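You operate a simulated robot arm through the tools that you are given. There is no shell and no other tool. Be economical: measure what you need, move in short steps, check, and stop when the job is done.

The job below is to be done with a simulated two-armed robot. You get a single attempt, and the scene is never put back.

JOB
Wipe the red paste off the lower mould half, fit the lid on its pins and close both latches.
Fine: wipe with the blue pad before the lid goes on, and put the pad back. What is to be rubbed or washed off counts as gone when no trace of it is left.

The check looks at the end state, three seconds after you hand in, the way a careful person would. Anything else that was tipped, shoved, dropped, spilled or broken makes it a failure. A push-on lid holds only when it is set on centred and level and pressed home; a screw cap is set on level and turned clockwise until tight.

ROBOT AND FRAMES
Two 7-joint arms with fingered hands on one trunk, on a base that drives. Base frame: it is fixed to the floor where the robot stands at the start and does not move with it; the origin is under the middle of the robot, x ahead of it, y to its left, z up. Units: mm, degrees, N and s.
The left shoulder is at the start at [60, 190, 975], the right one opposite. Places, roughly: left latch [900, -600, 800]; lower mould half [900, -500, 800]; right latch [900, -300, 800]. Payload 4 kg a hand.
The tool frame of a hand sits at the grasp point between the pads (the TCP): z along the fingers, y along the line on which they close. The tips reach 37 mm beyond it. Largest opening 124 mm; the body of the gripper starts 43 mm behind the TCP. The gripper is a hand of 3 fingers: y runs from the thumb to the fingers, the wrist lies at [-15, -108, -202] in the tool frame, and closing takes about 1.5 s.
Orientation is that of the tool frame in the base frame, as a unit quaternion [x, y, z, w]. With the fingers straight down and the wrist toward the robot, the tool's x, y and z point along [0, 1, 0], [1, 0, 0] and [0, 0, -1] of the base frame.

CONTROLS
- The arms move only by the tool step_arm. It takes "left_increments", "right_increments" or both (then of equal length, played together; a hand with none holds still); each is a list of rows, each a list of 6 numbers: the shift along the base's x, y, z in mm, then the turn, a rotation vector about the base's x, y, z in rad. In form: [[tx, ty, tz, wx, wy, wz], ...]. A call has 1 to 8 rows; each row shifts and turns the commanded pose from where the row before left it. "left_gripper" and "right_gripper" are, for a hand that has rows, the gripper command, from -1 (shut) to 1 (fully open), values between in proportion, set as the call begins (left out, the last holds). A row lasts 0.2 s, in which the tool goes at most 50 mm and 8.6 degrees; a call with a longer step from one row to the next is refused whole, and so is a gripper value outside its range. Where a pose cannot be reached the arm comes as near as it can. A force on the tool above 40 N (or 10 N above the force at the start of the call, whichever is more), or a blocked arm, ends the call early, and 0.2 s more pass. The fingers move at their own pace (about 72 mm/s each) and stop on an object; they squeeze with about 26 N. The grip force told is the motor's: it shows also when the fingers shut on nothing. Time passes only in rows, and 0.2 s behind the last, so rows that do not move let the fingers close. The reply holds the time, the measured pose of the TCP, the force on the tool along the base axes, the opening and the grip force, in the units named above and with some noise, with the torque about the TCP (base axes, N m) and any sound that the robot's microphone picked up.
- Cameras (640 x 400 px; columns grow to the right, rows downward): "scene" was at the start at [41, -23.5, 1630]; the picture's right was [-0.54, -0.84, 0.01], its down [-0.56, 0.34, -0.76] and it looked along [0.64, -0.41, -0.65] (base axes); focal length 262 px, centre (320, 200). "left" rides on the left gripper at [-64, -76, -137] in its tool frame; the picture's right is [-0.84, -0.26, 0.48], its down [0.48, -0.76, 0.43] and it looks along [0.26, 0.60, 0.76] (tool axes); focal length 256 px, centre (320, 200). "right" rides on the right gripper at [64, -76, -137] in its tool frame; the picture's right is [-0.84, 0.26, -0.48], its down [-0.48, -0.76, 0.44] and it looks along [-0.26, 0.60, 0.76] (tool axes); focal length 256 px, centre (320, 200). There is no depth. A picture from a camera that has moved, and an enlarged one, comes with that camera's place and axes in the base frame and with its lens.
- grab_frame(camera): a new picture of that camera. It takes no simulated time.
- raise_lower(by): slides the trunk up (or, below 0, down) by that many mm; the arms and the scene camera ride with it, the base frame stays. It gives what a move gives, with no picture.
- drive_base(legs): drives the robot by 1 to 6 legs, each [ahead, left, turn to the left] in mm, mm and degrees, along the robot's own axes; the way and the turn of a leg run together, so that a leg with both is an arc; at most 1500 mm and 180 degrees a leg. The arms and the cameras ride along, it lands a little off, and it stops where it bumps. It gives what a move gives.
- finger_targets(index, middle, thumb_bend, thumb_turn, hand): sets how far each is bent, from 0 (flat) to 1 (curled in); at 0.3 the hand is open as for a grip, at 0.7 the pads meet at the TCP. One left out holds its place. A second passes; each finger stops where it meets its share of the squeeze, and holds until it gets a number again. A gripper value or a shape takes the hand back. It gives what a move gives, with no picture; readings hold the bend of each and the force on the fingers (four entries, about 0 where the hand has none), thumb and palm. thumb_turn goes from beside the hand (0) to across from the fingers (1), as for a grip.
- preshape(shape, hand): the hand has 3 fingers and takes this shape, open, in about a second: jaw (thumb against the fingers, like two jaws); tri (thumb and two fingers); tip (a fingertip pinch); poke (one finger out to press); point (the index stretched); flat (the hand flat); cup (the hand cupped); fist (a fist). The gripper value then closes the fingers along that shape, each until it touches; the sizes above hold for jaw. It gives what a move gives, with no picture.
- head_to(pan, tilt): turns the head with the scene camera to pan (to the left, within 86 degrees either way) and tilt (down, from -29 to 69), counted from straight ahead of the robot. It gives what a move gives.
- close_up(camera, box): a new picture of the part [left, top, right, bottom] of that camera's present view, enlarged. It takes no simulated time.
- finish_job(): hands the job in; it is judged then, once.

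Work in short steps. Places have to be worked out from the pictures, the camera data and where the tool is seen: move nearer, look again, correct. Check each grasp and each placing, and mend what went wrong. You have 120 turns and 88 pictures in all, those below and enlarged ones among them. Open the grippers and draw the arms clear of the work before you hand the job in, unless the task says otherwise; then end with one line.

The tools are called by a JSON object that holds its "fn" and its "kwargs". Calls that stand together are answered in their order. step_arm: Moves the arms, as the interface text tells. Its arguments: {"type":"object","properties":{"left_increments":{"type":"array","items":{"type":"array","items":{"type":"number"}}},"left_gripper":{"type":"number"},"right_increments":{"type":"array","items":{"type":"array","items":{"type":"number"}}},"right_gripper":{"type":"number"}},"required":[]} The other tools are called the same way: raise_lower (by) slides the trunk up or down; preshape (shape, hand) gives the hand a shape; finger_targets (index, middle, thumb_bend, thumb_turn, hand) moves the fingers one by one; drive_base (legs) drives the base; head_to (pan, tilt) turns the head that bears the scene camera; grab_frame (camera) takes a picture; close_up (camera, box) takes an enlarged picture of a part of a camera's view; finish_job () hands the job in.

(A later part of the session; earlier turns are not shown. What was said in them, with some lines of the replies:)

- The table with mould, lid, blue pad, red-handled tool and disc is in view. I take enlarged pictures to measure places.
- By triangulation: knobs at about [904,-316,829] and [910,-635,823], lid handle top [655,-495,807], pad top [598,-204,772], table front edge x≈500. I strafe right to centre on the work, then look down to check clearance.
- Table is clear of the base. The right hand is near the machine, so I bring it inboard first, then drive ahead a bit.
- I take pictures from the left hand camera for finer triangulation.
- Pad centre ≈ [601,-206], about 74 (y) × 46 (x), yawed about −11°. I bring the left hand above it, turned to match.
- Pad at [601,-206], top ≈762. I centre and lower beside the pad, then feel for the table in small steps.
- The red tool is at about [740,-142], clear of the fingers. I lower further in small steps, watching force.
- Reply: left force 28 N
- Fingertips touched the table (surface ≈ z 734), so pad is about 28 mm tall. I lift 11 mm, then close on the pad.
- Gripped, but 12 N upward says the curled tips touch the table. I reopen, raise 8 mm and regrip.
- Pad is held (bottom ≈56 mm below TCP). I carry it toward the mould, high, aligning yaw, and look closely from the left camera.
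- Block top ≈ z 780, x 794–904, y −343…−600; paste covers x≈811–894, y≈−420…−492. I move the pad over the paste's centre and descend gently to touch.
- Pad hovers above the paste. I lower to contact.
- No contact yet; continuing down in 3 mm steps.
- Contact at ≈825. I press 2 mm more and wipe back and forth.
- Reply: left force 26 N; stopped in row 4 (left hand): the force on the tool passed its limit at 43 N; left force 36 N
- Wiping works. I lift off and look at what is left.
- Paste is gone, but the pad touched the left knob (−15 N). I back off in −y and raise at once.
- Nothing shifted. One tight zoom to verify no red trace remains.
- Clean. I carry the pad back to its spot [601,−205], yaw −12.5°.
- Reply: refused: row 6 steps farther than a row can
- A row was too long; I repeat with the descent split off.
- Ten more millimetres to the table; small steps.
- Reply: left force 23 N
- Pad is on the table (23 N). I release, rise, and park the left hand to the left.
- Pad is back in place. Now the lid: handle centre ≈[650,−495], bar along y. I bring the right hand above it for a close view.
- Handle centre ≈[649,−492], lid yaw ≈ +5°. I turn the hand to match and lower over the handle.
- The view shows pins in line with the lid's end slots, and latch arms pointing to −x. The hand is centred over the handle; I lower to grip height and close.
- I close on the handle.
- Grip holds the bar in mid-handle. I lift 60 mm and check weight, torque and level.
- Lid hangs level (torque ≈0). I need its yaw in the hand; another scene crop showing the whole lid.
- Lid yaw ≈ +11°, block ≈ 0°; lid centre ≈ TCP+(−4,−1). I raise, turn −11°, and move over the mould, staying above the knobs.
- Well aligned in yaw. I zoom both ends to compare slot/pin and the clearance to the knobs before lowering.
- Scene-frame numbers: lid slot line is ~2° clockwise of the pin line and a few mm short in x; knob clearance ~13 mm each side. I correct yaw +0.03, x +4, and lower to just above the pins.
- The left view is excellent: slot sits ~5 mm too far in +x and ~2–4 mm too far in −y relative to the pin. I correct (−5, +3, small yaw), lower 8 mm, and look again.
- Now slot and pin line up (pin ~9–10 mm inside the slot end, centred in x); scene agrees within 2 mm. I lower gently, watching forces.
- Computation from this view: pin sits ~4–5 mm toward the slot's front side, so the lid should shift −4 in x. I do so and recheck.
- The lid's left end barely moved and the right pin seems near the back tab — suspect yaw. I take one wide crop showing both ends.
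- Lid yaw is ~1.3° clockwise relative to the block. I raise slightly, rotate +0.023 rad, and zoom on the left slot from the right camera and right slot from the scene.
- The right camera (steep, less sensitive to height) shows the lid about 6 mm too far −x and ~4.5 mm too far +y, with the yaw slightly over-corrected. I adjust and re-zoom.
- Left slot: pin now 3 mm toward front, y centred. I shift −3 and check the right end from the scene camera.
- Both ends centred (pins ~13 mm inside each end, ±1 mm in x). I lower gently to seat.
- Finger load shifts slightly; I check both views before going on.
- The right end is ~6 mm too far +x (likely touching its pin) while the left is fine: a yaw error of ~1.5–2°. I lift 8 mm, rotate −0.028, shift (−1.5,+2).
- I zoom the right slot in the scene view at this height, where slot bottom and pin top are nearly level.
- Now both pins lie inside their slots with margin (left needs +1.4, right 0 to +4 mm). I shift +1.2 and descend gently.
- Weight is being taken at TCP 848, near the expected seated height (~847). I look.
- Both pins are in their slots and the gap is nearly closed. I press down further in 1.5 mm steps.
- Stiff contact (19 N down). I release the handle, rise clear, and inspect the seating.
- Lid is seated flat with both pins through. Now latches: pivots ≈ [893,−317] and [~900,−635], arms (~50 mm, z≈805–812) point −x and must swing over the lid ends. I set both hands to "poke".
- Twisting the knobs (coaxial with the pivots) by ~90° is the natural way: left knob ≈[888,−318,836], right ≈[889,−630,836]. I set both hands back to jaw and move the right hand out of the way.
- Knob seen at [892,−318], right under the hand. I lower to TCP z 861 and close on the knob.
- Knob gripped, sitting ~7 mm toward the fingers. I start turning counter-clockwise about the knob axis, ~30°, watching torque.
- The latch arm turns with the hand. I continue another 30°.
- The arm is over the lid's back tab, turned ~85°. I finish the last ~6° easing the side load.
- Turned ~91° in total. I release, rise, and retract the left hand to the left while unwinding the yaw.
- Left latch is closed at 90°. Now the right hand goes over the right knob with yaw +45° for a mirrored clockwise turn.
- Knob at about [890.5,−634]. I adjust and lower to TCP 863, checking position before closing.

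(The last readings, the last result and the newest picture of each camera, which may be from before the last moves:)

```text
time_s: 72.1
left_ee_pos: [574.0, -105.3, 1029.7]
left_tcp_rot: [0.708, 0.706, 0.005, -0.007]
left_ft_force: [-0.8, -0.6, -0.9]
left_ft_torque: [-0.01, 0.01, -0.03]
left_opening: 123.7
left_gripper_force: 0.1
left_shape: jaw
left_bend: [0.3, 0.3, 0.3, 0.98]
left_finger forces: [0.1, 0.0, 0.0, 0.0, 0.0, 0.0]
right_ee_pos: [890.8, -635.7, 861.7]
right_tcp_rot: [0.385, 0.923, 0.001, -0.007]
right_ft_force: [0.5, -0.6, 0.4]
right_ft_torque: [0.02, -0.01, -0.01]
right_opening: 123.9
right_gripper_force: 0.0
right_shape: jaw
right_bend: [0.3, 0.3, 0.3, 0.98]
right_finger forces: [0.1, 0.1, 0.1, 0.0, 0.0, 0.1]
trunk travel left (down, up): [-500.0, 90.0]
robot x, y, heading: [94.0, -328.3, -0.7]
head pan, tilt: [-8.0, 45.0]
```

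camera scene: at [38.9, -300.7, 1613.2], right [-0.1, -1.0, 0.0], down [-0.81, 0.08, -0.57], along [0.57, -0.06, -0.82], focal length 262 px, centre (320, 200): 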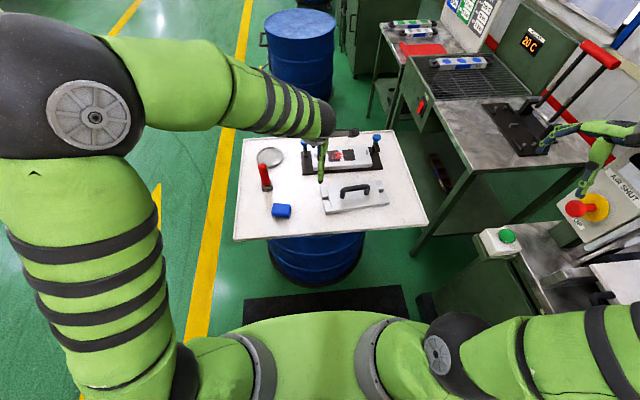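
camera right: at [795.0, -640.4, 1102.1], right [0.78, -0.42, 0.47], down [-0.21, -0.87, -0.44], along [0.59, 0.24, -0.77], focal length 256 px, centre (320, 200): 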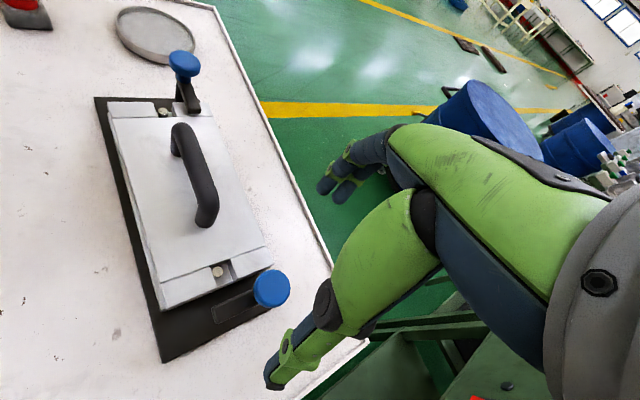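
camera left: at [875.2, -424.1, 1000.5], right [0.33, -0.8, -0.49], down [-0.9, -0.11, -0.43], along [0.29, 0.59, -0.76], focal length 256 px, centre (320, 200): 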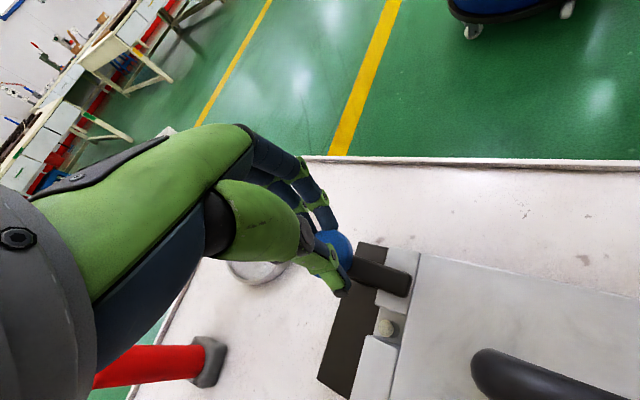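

Well placed; I close on the knob.

{"fn": "step_arm", "kwargs": {"right_increments": [[0, 0, 0, 0, 0, 0], [0, 0, 0, 0, 0, 0], [0, 0, 0, 0, 0, 0], [0, 0, 0, 0, 0, 0], [0, 0, 0, 0, 0, 0], [0, 0, 0, 0, 0, 0], [0, 0, 0, 0, 0, 0]], "right_gripper": -1}}

{"fn": "grab_frame", "kwargs": {"camera": "right"}}

```text
time_s: 73.7
left_ee_pos: [574.4, -106.2, 1027.3]
left_tcp_rot: [0.709, 0.705, 0.004, -0.007]
left_ft_force: [0.7, 0.3, -0.1]
left_ft_torque: [0.03, 0.02, -0.01]
left_opening: 123.7
left_gripper_force: 0.2
left_shape: jaw
left_bend: [0.3, 0.3, 0.3, 0.98]
left_finger forces: [0.0, 0.1, 0.0, 0.0, 0.0, 0.0]
right_ee_pos: [890.6, -635.6, 861.7]
right_tcp_rot: [0.385, 0.923, 0.002, -0.007]
right_ft_force: [-2.1, 2.1, 3.4]
right_ft_torque: [0.05, 0.05, 0.02]
right_opening: 32.0
right_gripper_force: 25.9
right_shape: jaw
right_bend: [0.54, 0.54, 0.64, 1.0]
right_finger forces: [13.7, 8.9, 0.0, 0.1, 24.2, 0.0]
trunk travel left (down, up): [-500.0, 90.0]
robot x, y, heading: [88.8, -328.7, -0.5]
head pan, tilt: [-8.0, 45.0]
```

```text
12 pictures are left
camera right: at [794.1, -644.9, 1001.4], right [0.78, -0.42, 0.47], down [-0.21, -0.87, -0.44], along [0.59, 0.24, -0.77], focal length 256 px, centre (320, 200)
```

right: 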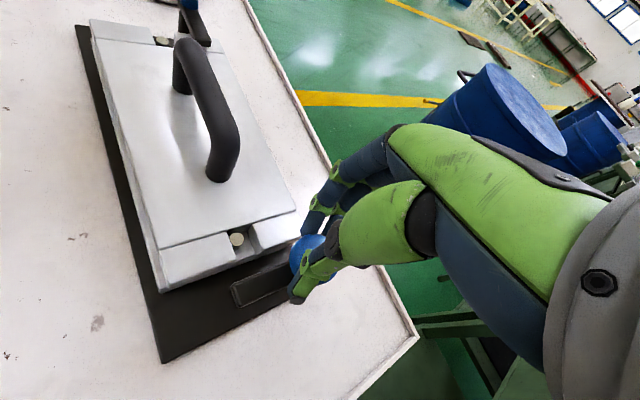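

Gripped. I turn clockwise about the knob, first 60°.

{"fn": "step_arm", "kwargs": {"right_increments": [[-0.3, 0.4, 0, 0, 0, -0.13], [-0.3, 0.4, 0, 0, 0, -0.13], [-0.2, 0.5, 0, 0, 0, -0.13], [-0.1, 0.5, 0, 0, 0, -0.13]]}}

{"fn": "step_arm", "kwargs": {"right_increments": [[-0.1, 0.5, 0, 0, 0, -0.13], [0, 0.5, 0, 0, 0, -0.13], [0, 0.5, 0, 0, 0, -0.13], [0.1, 0.5, 0, 0, 0, -0.13]]}}

{"fn": "grab_frame", "kwargs": {"camera": "right"}}

```text
time_s: 74.7
left_ee_pos: [573.4, -104.5, 1027.7]
left_tcp_rot: [0.709, 0.705, 0.005, -0.007]
left_ft_force: [-0.8, -0.5, 0.3]
left_ft_torque: [0.04, 0.03, 0.03]
left_opening: 123.6
left_gripper_force: 0.1
left_shape: jaw
left_bend: [0.3, 0.3, 0.3, 0.98]
left_finger forces: [0.1, 0.0, 0.0, 0.0, 0.0, 0.1]
right_ee_pos: [889.5, -632.3, 861.9]
right_tcp_rot: [0.61, 0.792, 0.004, -0.006]
right_ft_force: [2.4, 5.3, 5.4]
right_ft_torque: [0.18, -0.17, 0.04]
right_opening: 31.1
right_gripper_force: 25.9
right_shape: jaw
right_bend: [0.54, 0.54, 0.64, 1.0]
right_finger forces: [16.3, 11.4, 0.0, 0.0, 23.5, 0.0]
trunk travel left (down, up): [-500.0, 90.0]
robot x, y, heading: [94.6, -324.3, -0.3]
head pan, tilt: [-8.0, 45.0]
```

```text
time_s: 75.7
left_ee_pos: [574.6, -105.3, 1028.7]
left_tcp_rot: [0.709, 0.705, 0.005, -0.007]
left_ft_force: [-0.1, -0.6, 0.6]
left_ft_torque: [-0.03, -0.03, 0.0]
left_opening: 123.4
left_gripper_force: 0.1
left_shape: jaw
left_bend: [0.3, 0.3, 0.3, 0.98]
left_finger forces: [0.1, 0.1, 0.0, 0.0, 0.0, 0.0]
right_ee_pos: [889.2, -630.4, 862.9]
right_tcp_rot: [0.794, 0.608, 0.006, -0.004]
right_ft_force: [9.4, 4.2, 5.3]
right_ft_torque: [0.08, -0.44, 0.08]
right_opening: 30.6
right_gripper_force: 26.0
right_shape: jaw
right_bend: [0.53, 0.53, 0.64, 1.0]
right_finger forces: [19.3, 12.4, 0.0, 0.0, 21.9, 0.1]
trunk travel left (down, up): [-500.0, 90.0]
robot x, y, heading: [92.9, -331.5, -0.3]
head pan, tilt: [-8.0, 45.0]
```

```text
11 pictures are left
camera right: at [833.7, -551.1, 1001.9], right [0.03, -0.88, 0.47], down [-0.86, -0.26, -0.44], along [0.51, -0.39, -0.77], focal length 256 px, centre (320, 200)
```

right: 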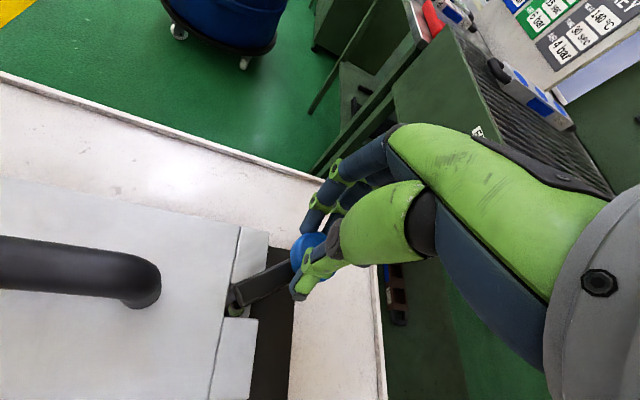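

The arm follows the turn. Tool is pushed +x/+y, so I ease +1 in x and turn the last ~31°.

{"fn": "step_arm", "kwargs": {"right_increments": [[1, 0.8, 0, 0, 0, -0.13], [0.8, 0.6, 0, 0, 0, -0.13], [0.5, 0.5, 0, 0, 0, -0.13], [0.4, 0.5, 0, 0, 0, -0.13], [0, 0.3, 0, 0, 0, -0.02], [0, 0, 0, 0, 0, 0]]}}

{"fn": "grab_frame", "kwargs": {"camera": "right"}}

```text
time_s: 77.1
left_ee_pos: [573.8, -104.9, 1028.8]
left_tcp_rot: [0.709, 0.705, 0.005, -0.007]
left_ft_force: [0.0, 0.9, -0.8]
left_ft_torque: [-0.06, -0.02, 0.01]
left_opening: 123.8
left_gripper_force: 0.0
left_shape: jaw
left_bend: [0.3, 0.3, 0.3, 0.98]
left_finger forces: [0.1, 0.0, 0.0, 0.0, 0.0, 0.0]
right_ee_pos: [892.8, -627.3, 863.8]
right_tcp_rot: [0.927, 0.375, 0.007, -0.005]
right_ft_force: [12.4, 0.2, 4.7]
right_ft_torque: [-0.17, -0.5, 0.05]
right_opening: 30.5
right_gripper_force: 25.6
right_shape: jaw
right_bend: [0.53, 0.53, 0.65, 1.0]
right_finger forces: [20.1, 12.8, 0.0, 0.1, 21.5, 0.1]
trunk travel left (down, up): [-500.0, 90.0]
robot x, y, heading: [90.9, -327.4, -0.4]
head pan, tilt: [-8.0, 45.0]
```

```text
10 pictures are left
camera right: at [885.1, -531.1, 1002.2], right [-0.43, -0.77, 0.47], down [-0.87, 0.22, -0.44], along [0.24, -0.6, -0.77], focal length 256 px, centre (320, 200)
```

right: 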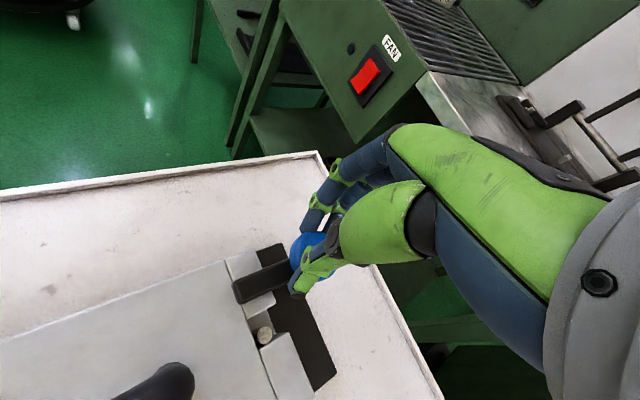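

Turned ~91°, arm over the lid's tab. I ease the side load, release, rise and retract.

{"fn": "step_arm", "kwargs": {"right_increments": [[2, 0, 0, 0, 0, 0], [0, 0, 0, 0, 0, 0]]}}

{"fn": "step_arm", "kwargs": {"right_increments": [[0, 0, 0, 0, 0, 0], [0, 0, 0, 0, 0, 0], [0, 0, 0, 0, 0, 0], [0, 0, 20, 0, 0, 0], [0, 0, 40, 0, 0, 0], [0, 0, 45, 0, 0, 0], [0, 0, 45, 0, 0, 0], [0, 0, 20, 0, 0, 0]], "right_gripper": 1}}

{"fn": "step_arm", "kwargs": {"right_increments": [[-40, 0, 0, 0, 0, 0.1], [-42, -2, 0, 0, 0, 0.11], [-42, -5, 0, 0, 0, 0.11], [-42, -5, 0, 0, 0, 0.11], [-42, -5, 0, 0, 0, 0.11], [-42, -5, 0, 0, 0, 0.11], [-42, -5, 0, 0, 0, 0.1], [-42, -5, 0, 0, 0, 0.05]]}}

{"fn": "close_up", "kwargs": {"camera": "scene", "box": [270, 165, 390, 240]}}

{"fn": "grab_frame", "kwargs": {"camera": "scene"}}

```text
time_s: 77.7
left_ee_pos: [575.6, -105.4, 1029.4]
left_tcp_rot: [0.709, 0.705, 0.004, -0.007]
left_ft_force: [-0.2, 1.4, -0.7]
left_ft_torque: [0.0, -0.03, 0.01]
left_opening: 124.1
left_gripper_force: 0.1
left_shape: jaw
left_bend: [0.3, 0.3, 0.3, 0.98]
left_finger forces: [0.1, 0.0, 0.1, 0.0, 0.0, 0.0]
right_ee_pos: [892.5, -627.6, 862.9]
right_tcp_rot: [0.927, 0.376, 0.006, -0.004]
right_ft_force: [8.0, -1.2, 8.3]
right_ft_torque: [-0.18, -0.36, 0.07]
right_opening: 30.5
right_gripper_force: 25.9
right_shape: jaw
right_bend: [0.53, 0.53, 0.65, 1.0]
right_finger forces: [18.2, 12.7, 0.1, 0.0, 23.1, 0.0]
trunk travel left (down, up): [-500.0, 90.0]
robot x, y, heading: [88.4, -330.9, -0.4]
head pan, tilt: [-8.0, 45.0]
```

```text
time_s: 79.5
left_ee_pos: [574.1, -106.4, 1028.0]
left_tcp_rot: [0.709, 0.705, 0.003, -0.007]
left_ft_force: [-0.3, 0.2, 0.5]
left_ft_torque: [0.01, -0.04, 0.02]
left_opening: 123.9
left_gripper_force: 0.1
left_shape: jaw
left_bend: [0.3, 0.3, 0.3, 0.98]
left_finger forces: [0.1, 0.1, 0.1, 0.0, 0.0, 0.0]
right_ee_pos: [893.6, -629.3, 1034.6]
right_tcp_rot: [0.927, 0.375, 0.006, -0.005]
right_ft_force: [-0.3, 0.1, 0.6]
right_ft_torque: [0.0, 0.01, -0.05]
right_opening: 123.8
right_gripper_force: 0.0
right_shape: jaw
right_bend: [0.3, 0.3, 0.3, 0.98]
right_finger forces: [0.0, 0.0, 0.0, 0.1, 0.0, 0.0]
trunk travel left (down, up): [-500.0, 90.0]
robot x, y, heading: [89.5, -327.7, -0.7]
head pan, tilt: [-8.0, 45.0]
```

```text
time_s: 81.3
left_ee_pos: [573.5, -105.9, 1028.5]
left_tcp_rot: [0.709, 0.705, 0.005, -0.006]
left_ft_force: [-0.4, 0.2, 0.0]
left_ft_torque: [0.03, -0.01, 0.02]
left_opening: 123.8
left_gripper_force: 0.1
left_shape: jaw
left_bend: [0.3, 0.3, 0.3, 0.98]
left_finger forces: [0.0, 0.1, 0.1, 0.0, 0.1, 0.0]
right_ee_pos: [558.3, -661.3, 1035.7]
right_tcp_rot: [0.707, 0.707, 0.004, -0.006]
right_ft_force: [0.2, -0.6, -0.2]
right_ft_torque: [0.05, 0.03, 0.02]
right_opening: 124.0
right_gripper_force: 0.1
right_shape: jaw
right_bend: [0.3, 0.3, 0.3, 0.98]
right_finger forces: [0.0, 0.0, 0.0, 0.1, 0.0, 0.0]
trunk travel left (down, up): [-500.0, 90.0]
robot x, y, heading: [91.0, -325.0, -0.3]
head pan, tilt: [-8.0, 45.0]
```

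```text
5.33 times, centred on (330, 202) of scene
camera zoom: at [141.1, -342.1, 1626.5], right [-0.15, -0.99, 0.0], down [-0.7, 0.1, -0.71], along [0.7, -0.1, -0.71], focal length 1398 px, centre (267, 187)
```

zoom: 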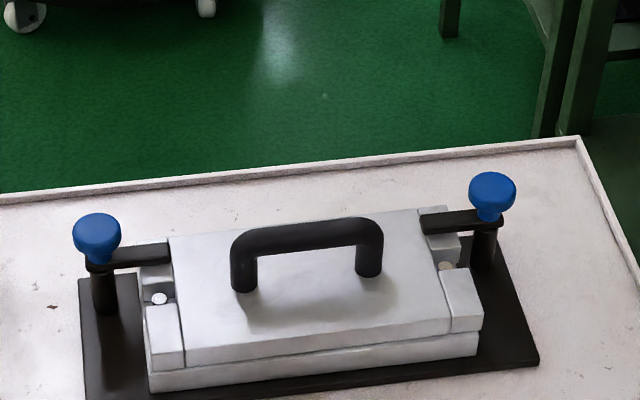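

```text
8 pictures are left
camera scene: at [141.1, -342.1, 1626.5], right [-0.15, -0.99, 0.0], down [-0.7, 0.1, -0.71], along [0.7, -0.1, -0.71], focal length 262 px, centre (320, 200)
```

scene: 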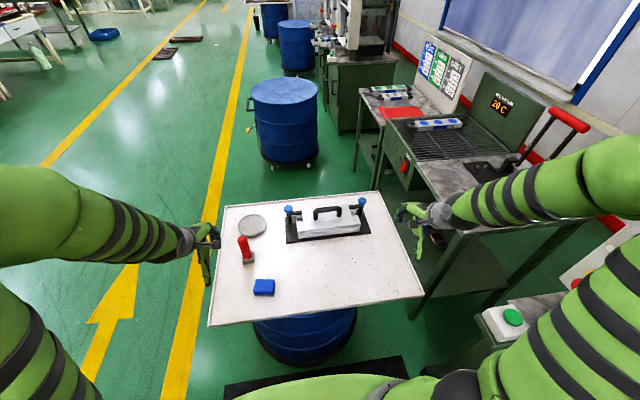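

Both latches lie over the lid. I check the lid–block seam closely at both ends for level and full seating.

{"fn": "close_up", "kwargs": {"camera": "scene", "box": [292, 214, 332, 239]}}

{"fn": "close_up", "kwargs": {"camera": "scene", "box": [336, 207, 376, 232]}}

{"fn": "close_up", "kwargs": {"camera": "left", "box": [430, 0, 640, 131]}}

```text
16.00 times, centred on (312, 226) of scene
camera zoom: at [141.1, -342.1, 1626.5], right [-0.15, -0.99, 0.0], down [-0.7, 0.1, -0.71], along [0.7, -0.1, -0.71], focal length 4194 px, centre (448, -224)
```

zoom: 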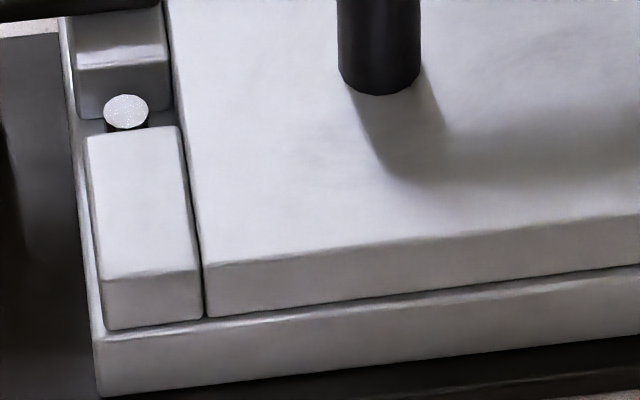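

```text
16.00 times, centred on (356, 220) of scene
camera zoom: at [141.1, -342.1, 1626.5], right [-0.15, -0.99, 0.0], down [-0.7, 0.1, -0.71], along [0.7, -0.1, -0.71], focal length 4194 px, centre (-256, -112)
```

zoom: 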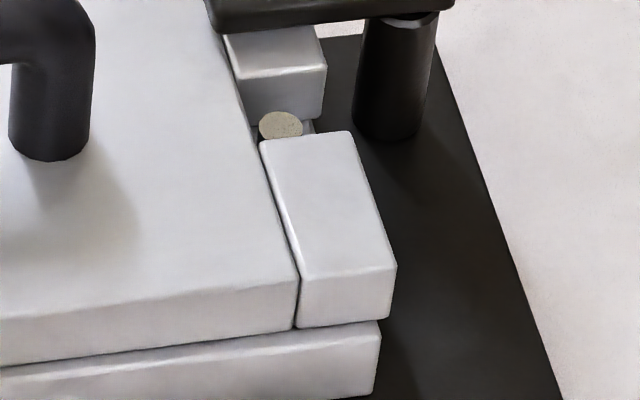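

```text
3.05 times, centred on (535, 66) of left
camera zoom: at [498.0, -171.3, 1165.1], right [-0.26, -0.83, -0.5], down [-0.76, 0.49, -0.43], along [0.6, 0.26, -0.76], focal length 780 px, centre (-335, 610)
```

zoom: 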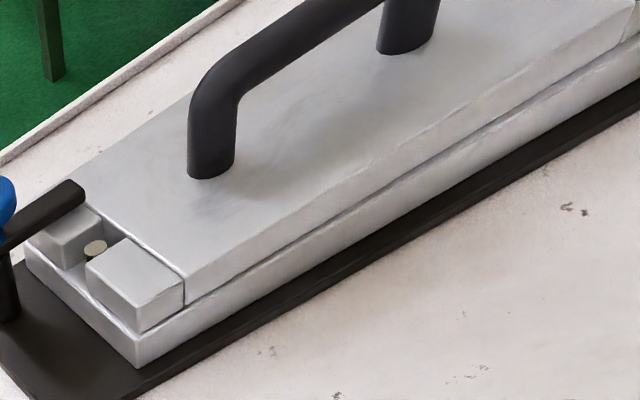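

Lid is flat and latched, but sits about 3 mm toward +x and 4 mm toward −y of true centre. I regrip the handle at the recorded release pose to nudge it gently.

{"fn": "step_arm", "kwargs": {"right_increments": [[38, 24, 0, 0, 0, -0.02], [38, 24, 0, 0, 0, -0.02], [38, 24, 0, 0, 0, -0.02], [38, 24, 0, 0, 0, -0.02], [38, 24, 0, 0, 0, -0.014], [38, 24, 0, 0, 0, 0], [38, 24, 0, 0, 0, 0], [34, 23, 0, 0, 0, 0]]}}

{"fn": "step_arm", "kwargs": {"right_increments": [[0, 0, -40, 0, 0, 0], [0, 0, -40, 0, 0, 0], [0, 0, -30, 0, 0, 0], [0, 0, 0, 0, 0, 0]]}}

```text
time_s: 83.1
left_ee_pos: [575.8, -104.8, 1028.6]
left_tcp_rot: [0.709, 0.705, 0.004, -0.007]
left_ft_force: [0.2, -0.1, -0.1]
left_ft_torque: [-0.03, 0.01, -0.03]
left_opening: 123.8
left_gripper_force: 0.0
left_shape: jaw
left_bend: [0.3, 0.3, 0.3, 0.98]
left_finger forces: [0.1, 0.0, 0.0, 0.0, 0.1, 0.0]
right_ee_pos: [859.0, -470.7, 1032.8]
right_tcp_rot: [0.74, 0.672, 0.004, -0.006]
right_ft_force: [-0.4, 1.0, -0.6]
right_ft_torque: [-0.01, -0.01, 0.05]
right_opening: 123.7
right_gripper_force: 0.1
right_shape: jaw
right_bend: [0.3, 0.3, 0.3, 0.98]
right_finger forces: [0.0, 0.0, 0.1, 0.1, 0.0, 0.0]
trunk travel left (down, up): [-500.0, 90.0]
robot x, y, heading: [90.4, -330.3, -0.4]
head pan, tilt: [-8.0, 45.0]
```

```text
time_s: 84.1
left_ee_pos: [574.7, -104.7, 1028.2]
left_tcp_rot: [0.709, 0.705, 0.004, -0.006]
left_ft_force: [-0.4, -0.3, 0.4]
left_ft_torque: [0.01, 0.02, 0.01]
left_opening: 123.9
left_gripper_force: 0.0
left_shape: jaw
left_bend: [0.3, 0.3, 0.3, 0.98]
left_finger forces: [0.0, 0.0, 0.0, 0.0, 0.0, 0.1]
right_ee_pos: [857.8, -467.8, 922.6]
right_tcp_rot: [0.74, 0.672, 0.005, -0.006]
right_ft_force: [-0.7, 0.6, -0.4]
right_ft_torque: [0.01, 0.0, -0.01]
right_opening: 124.0
right_gripper_force: 0.2
right_shape: jaw
right_bend: [0.3, 0.3, 0.3, 0.98]
right_finger forces: [0.1, 0.0, 0.0, 0.0, 0.0, 0.1]
trunk travel left (down, up): [-500.0, 90.0]
robot x, y, heading: [87.0, -331.2, -0.4]
head pan, tilt: [-8.0, 45.0]
```

Right above the handle at the release pose; I lower to TCP ≈847 and close.

{"fn": "step_arm", "kwargs": {"right_increments": [[0, -1, -35, 0, 0, 0], [0, 0, -30, 0, 0, 0], [0, 0, -10, 0, 0, 0], [0, 0, 0, 0, 0, 0]]}}

{"fn": "step_arm", "kwargs": {"right_increments": [[0, 0, 0, 0, 0, 0], [0, 0, 0, 0, 0, 0], [0, 0, 0, 0, 0, 0], [0, 0, 0, 0, 0, 0], [0, 0, 0, 0, 0, 0], [0, 0, 0, 0, 0, 0], [0, 0, 0, 0, 0, 0], [0, 0, 0, 0, 0, 0]], "right_gripper": -1}}

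```text
time_s: 85.1
left_ee_pos: [575.5, -104.2, 1028.4]
left_tcp_rot: [0.709, 0.705, 0.004, -0.006]
left_ft_force: [-1.0, 1.0, 0.7]
left_ft_torque: [-0.02, 0.0, 0.0]
left_opening: 123.6
left_gripper_force: 0.2
left_shape: jaw
left_bend: [0.3, 0.3, 0.3, 0.98]
left_finger forces: [0.0, 0.0, 0.1, 0.0, 0.1, 0.0]
right_ee_pos: [858.3, -470.4, 848.1]
right_tcp_rot: [0.74, 0.673, 0.005, -0.006]
right_ft_force: [0.3, 0.1, -0.1]
right_ft_torque: [-0.01, -0.06, 0.01]
right_opening: 123.8
right_gripper_force: 0.2
right_shape: jaw
right_bend: [0.3, 0.3, 0.3, 0.98]
right_finger forces: [0.0, 0.0, 0.0, 0.1, 0.1, 0.1]
trunk travel left (down, up): [-500.0, 90.0]
robot x, y, heading: [91.4, -330.1, -0.4]
head pan, tilt: [-8.0, 45.0]
```

```text
time_s: 86.9
left_ee_pos: [574.6, -104.2, 1029.1]
left_tcp_rot: [0.709, 0.705, 0.005, -0.006]
left_ft_force: [0.1, 0.6, 0.2]
left_ft_torque: [-0.01, -0.01, -0.01]
left_opening: 123.8
left_gripper_force: 0.1
left_shape: jaw
left_bend: [0.3, 0.3, 0.3, 0.98]
left_finger forces: [0.0, 0.0, 0.0, 0.0, 0.0, 0.0]
right_ee_pos: [857.3, -469.3, 847.3]
right_tcp_rot: [0.74, 0.673, 0.003, -0.007]
right_ft_force: [-4.5, 1.4, -0.2]
right_ft_torque: [-0.01, -0.05, 0.0]
right_opening: 12.1
right_gripper_force: 26.3
right_shape: jaw
right_bend: [0.7, 0.7, 0.62, 1.0]
right_finger forces: [17.1, 8.1, 0.0, 0.0, 30.7, 0.1]
trunk travel left (down, up): [-500.0, 90.0]
robot x, y, heading: [90.8, -328.3, -0.6]
head pan, tilt: [-8.0, 45.0]
```

Handle gripped without disturbance. Gentle nudge (−3, +4).

{"fn": "step_arm", "kwargs": {"right_increments": [[-1, 1.3, 0, 0, 0, 0], [-1, 1.3, 0, 0, 0, 0], [-1, 1.4, 0, 0, 0, 0], [0, 0, 0, 0, 0, 0]]}}

{"fn": "close_up", "kwargs": {"camera": "scene", "box": [284, 185, 380, 245]}}

```text
time_s: 87.9
left_ee_pos: [575.3, -105.3, 1027.7]
left_tcp_rot: [0.709, 0.705, 0.004, -0.007]
left_ft_force: [-0.5, -0.2, -0.8]
left_ft_torque: [0.0, 0.01, 0.05]
left_opening: 123.6
left_gripper_force: 0.0
left_shape: jaw
left_bend: [0.3, 0.3, 0.3, 0.98]
left_finger forces: [0.2, 0.0, 0.0, 0.0, 0.0, 0.0]
right_ee_pos: [856.8, -466.8, 846.9]
right_tcp_rot: [0.739, 0.673, 0.003, -0.007]
right_ft_force: [0.6, -0.9, -0.5]
right_ft_torque: [0.0, -0.06, -0.04]
right_opening: 11.2
right_gripper_force: 26.2
right_shape: jaw
right_bend: [0.7, 0.7, 0.62, 1.0]
right_finger forces: [19.3, 8.8, 0.0, 0.1, 29.1, 0.0]
trunk travel left (down, up): [-500.0, 90.0]
robot x, y, heading: [93.8, -332.3, -0.5]
head pan, tilt: [-8.0, 45.0]
```

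```text
6.67 times, centred on (332, 215) of scene
camera zoom: at [143.1, -341.9, 1626.4], right [-0.15, -0.99, 0.0], down [-0.7, 0.1, -0.71], along [0.7, -0.1, -0.71], focal length 1747 px, centre (240, 100)
```

zoom: 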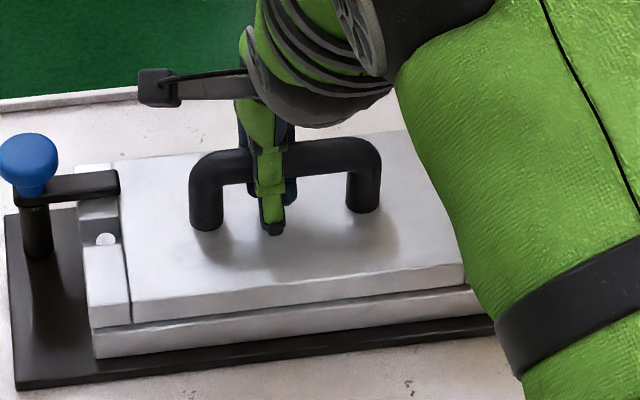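

The lid now sits flush with the block. I release, rise and retract the right hand, then do the final check.

{"fn": "step_arm", "kwargs": {"right_increments": [[0, 0, 0, 0, 0, 0], [0, 0, 0, 0, 0, 0], [0, 0, 0, 0, 0, 0], [0, 0, 0, 0, 0, 0], [0, 0, 20, 0, 0, 0], [0, 0, 40, 0, 0, 0], [0, 0, 45, 0, 0, 0], [0, 0, 45, 0, 0, 0]], "right_gripper": 1}}

{"fn": "step_arm", "kwargs": {"right_increments": [[-38, -20, 10, 0, 0, 0.02], [-38, -24, 5, 0, 0, 0.02], [-38, -24, 5, 0, 0, 0.02], [-38, -24, 0, 0, 0, 0.02], [-38, -24, 0, 0, 0, 0.01], [-38, -24, 0, 0, 0, 0], [-38, -24, 0, 0, 0, 0], [-34, -23, 0, 0, 0, 0]]}}

{"fn": "close_up", "kwargs": {"camera": "scene", "box": [284, 180, 380, 240]}}

```text
time_s: 89.7
left_ee_pos: [574.5, -104.8, 1028.5]
left_tcp_rot: [0.709, 0.705, 0.005, -0.006]
left_ft_force: [-0.5, 0.4, -0.1]
left_ft_torque: [0.01, 0.0, 0.01]
left_opening: 123.7
left_gripper_force: 0.1
left_shape: jaw
left_bend: [0.3, 0.3, 0.3, 0.98]
left_finger forces: [0.0, 0.0, 0.1, 0.1, 0.1, 0.0]
right_ee_pos: [854.3, -464.3, 996.4]
right_tcp_rot: [0.74, 0.673, 0.004, -0.006]
right_ft_force: [0.1, 0.2, -0.7]
right_ft_torque: [0.01, 0.02, 0.02]
right_opening: 123.7
right_gripper_force: 0.0
right_shape: jaw
right_bend: [0.3, 0.3, 0.3, 0.98]
right_finger forces: [0.1, 0.0, 0.0, 0.0, 0.0, 0.0]
trunk travel left (down, up): [-500.0, 90.0]
robot x, y, heading: [88.1, -330.8, -0.4]
head pan, tilt: [-8.0, 45.0]
```

```text
time_s: 91.5
left_ee_pos: [575.2, -105.5, 1028.8]
left_tcp_rot: [0.709, 0.705, 0.004, -0.006]
left_ft_force: [-0.6, 0.5, 1.1]
left_ft_torque: [0.03, 0.0, 0.0]
left_opening: 123.8
left_gripper_force: 0.0
left_shape: jaw
left_bend: [0.3, 0.3, 0.3, 0.98]
left_finger forces: [0.0, 0.0, 0.0, 0.0, 0.0, 0.0]
right_ee_pos: [552.1, -650.8, 1021.5]
right_tcp_rot: [0.708, 0.706, 0.004, -0.007]
right_ft_force: [-0.9, 0.0, 0.1]
right_ft_torque: [-0.04, -0.01, -0.04]
right_opening: 123.9
right_gripper_force: 0.0
right_shape: jaw
right_bend: [0.3, 0.3, 0.3, 0.98]
right_finger forces: [0.0, 0.0, 0.0, 0.0, 0.0, 0.1]
trunk travel left (down, up): [-500.0, 90.0]
robot x, y, heading: [93.3, -331.9, -0.4]
head pan, tilt: [-8.0, 45.0]
```

```text
6.67 times, centred on (332, 210) of scene
camera zoom: at [141.3, -342.4, 1626.5], right [-0.15, -0.99, 0.0], down [-0.7, 0.1, -0.71], along [0.7, -0.1, -0.71], focal length 1747 px, centre (240, 133)
```

zoom: 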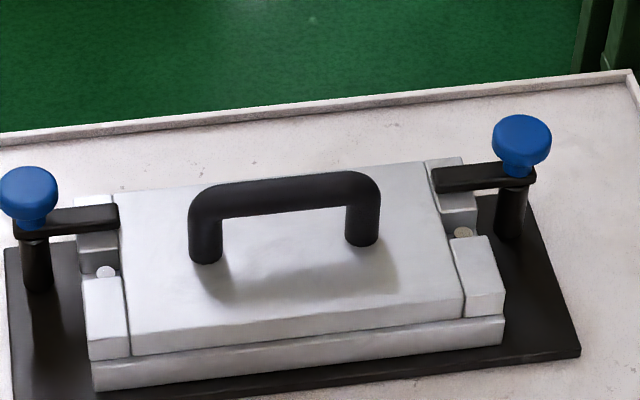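

The lid is seated flush on its pins, both latches lie over it, the paste is gone, the pad is back in its place, and both hands are open and clear. I hand in.

{"fn": "finish_job", "kwargs": {}}

```text
The job is handed in.
```

The paste is wiped off, the blue pad is back in its place, the lid sits flush on both pins, and both latches are turned closed over it. I've handed the job in, but the tool gave no pass or fail result.
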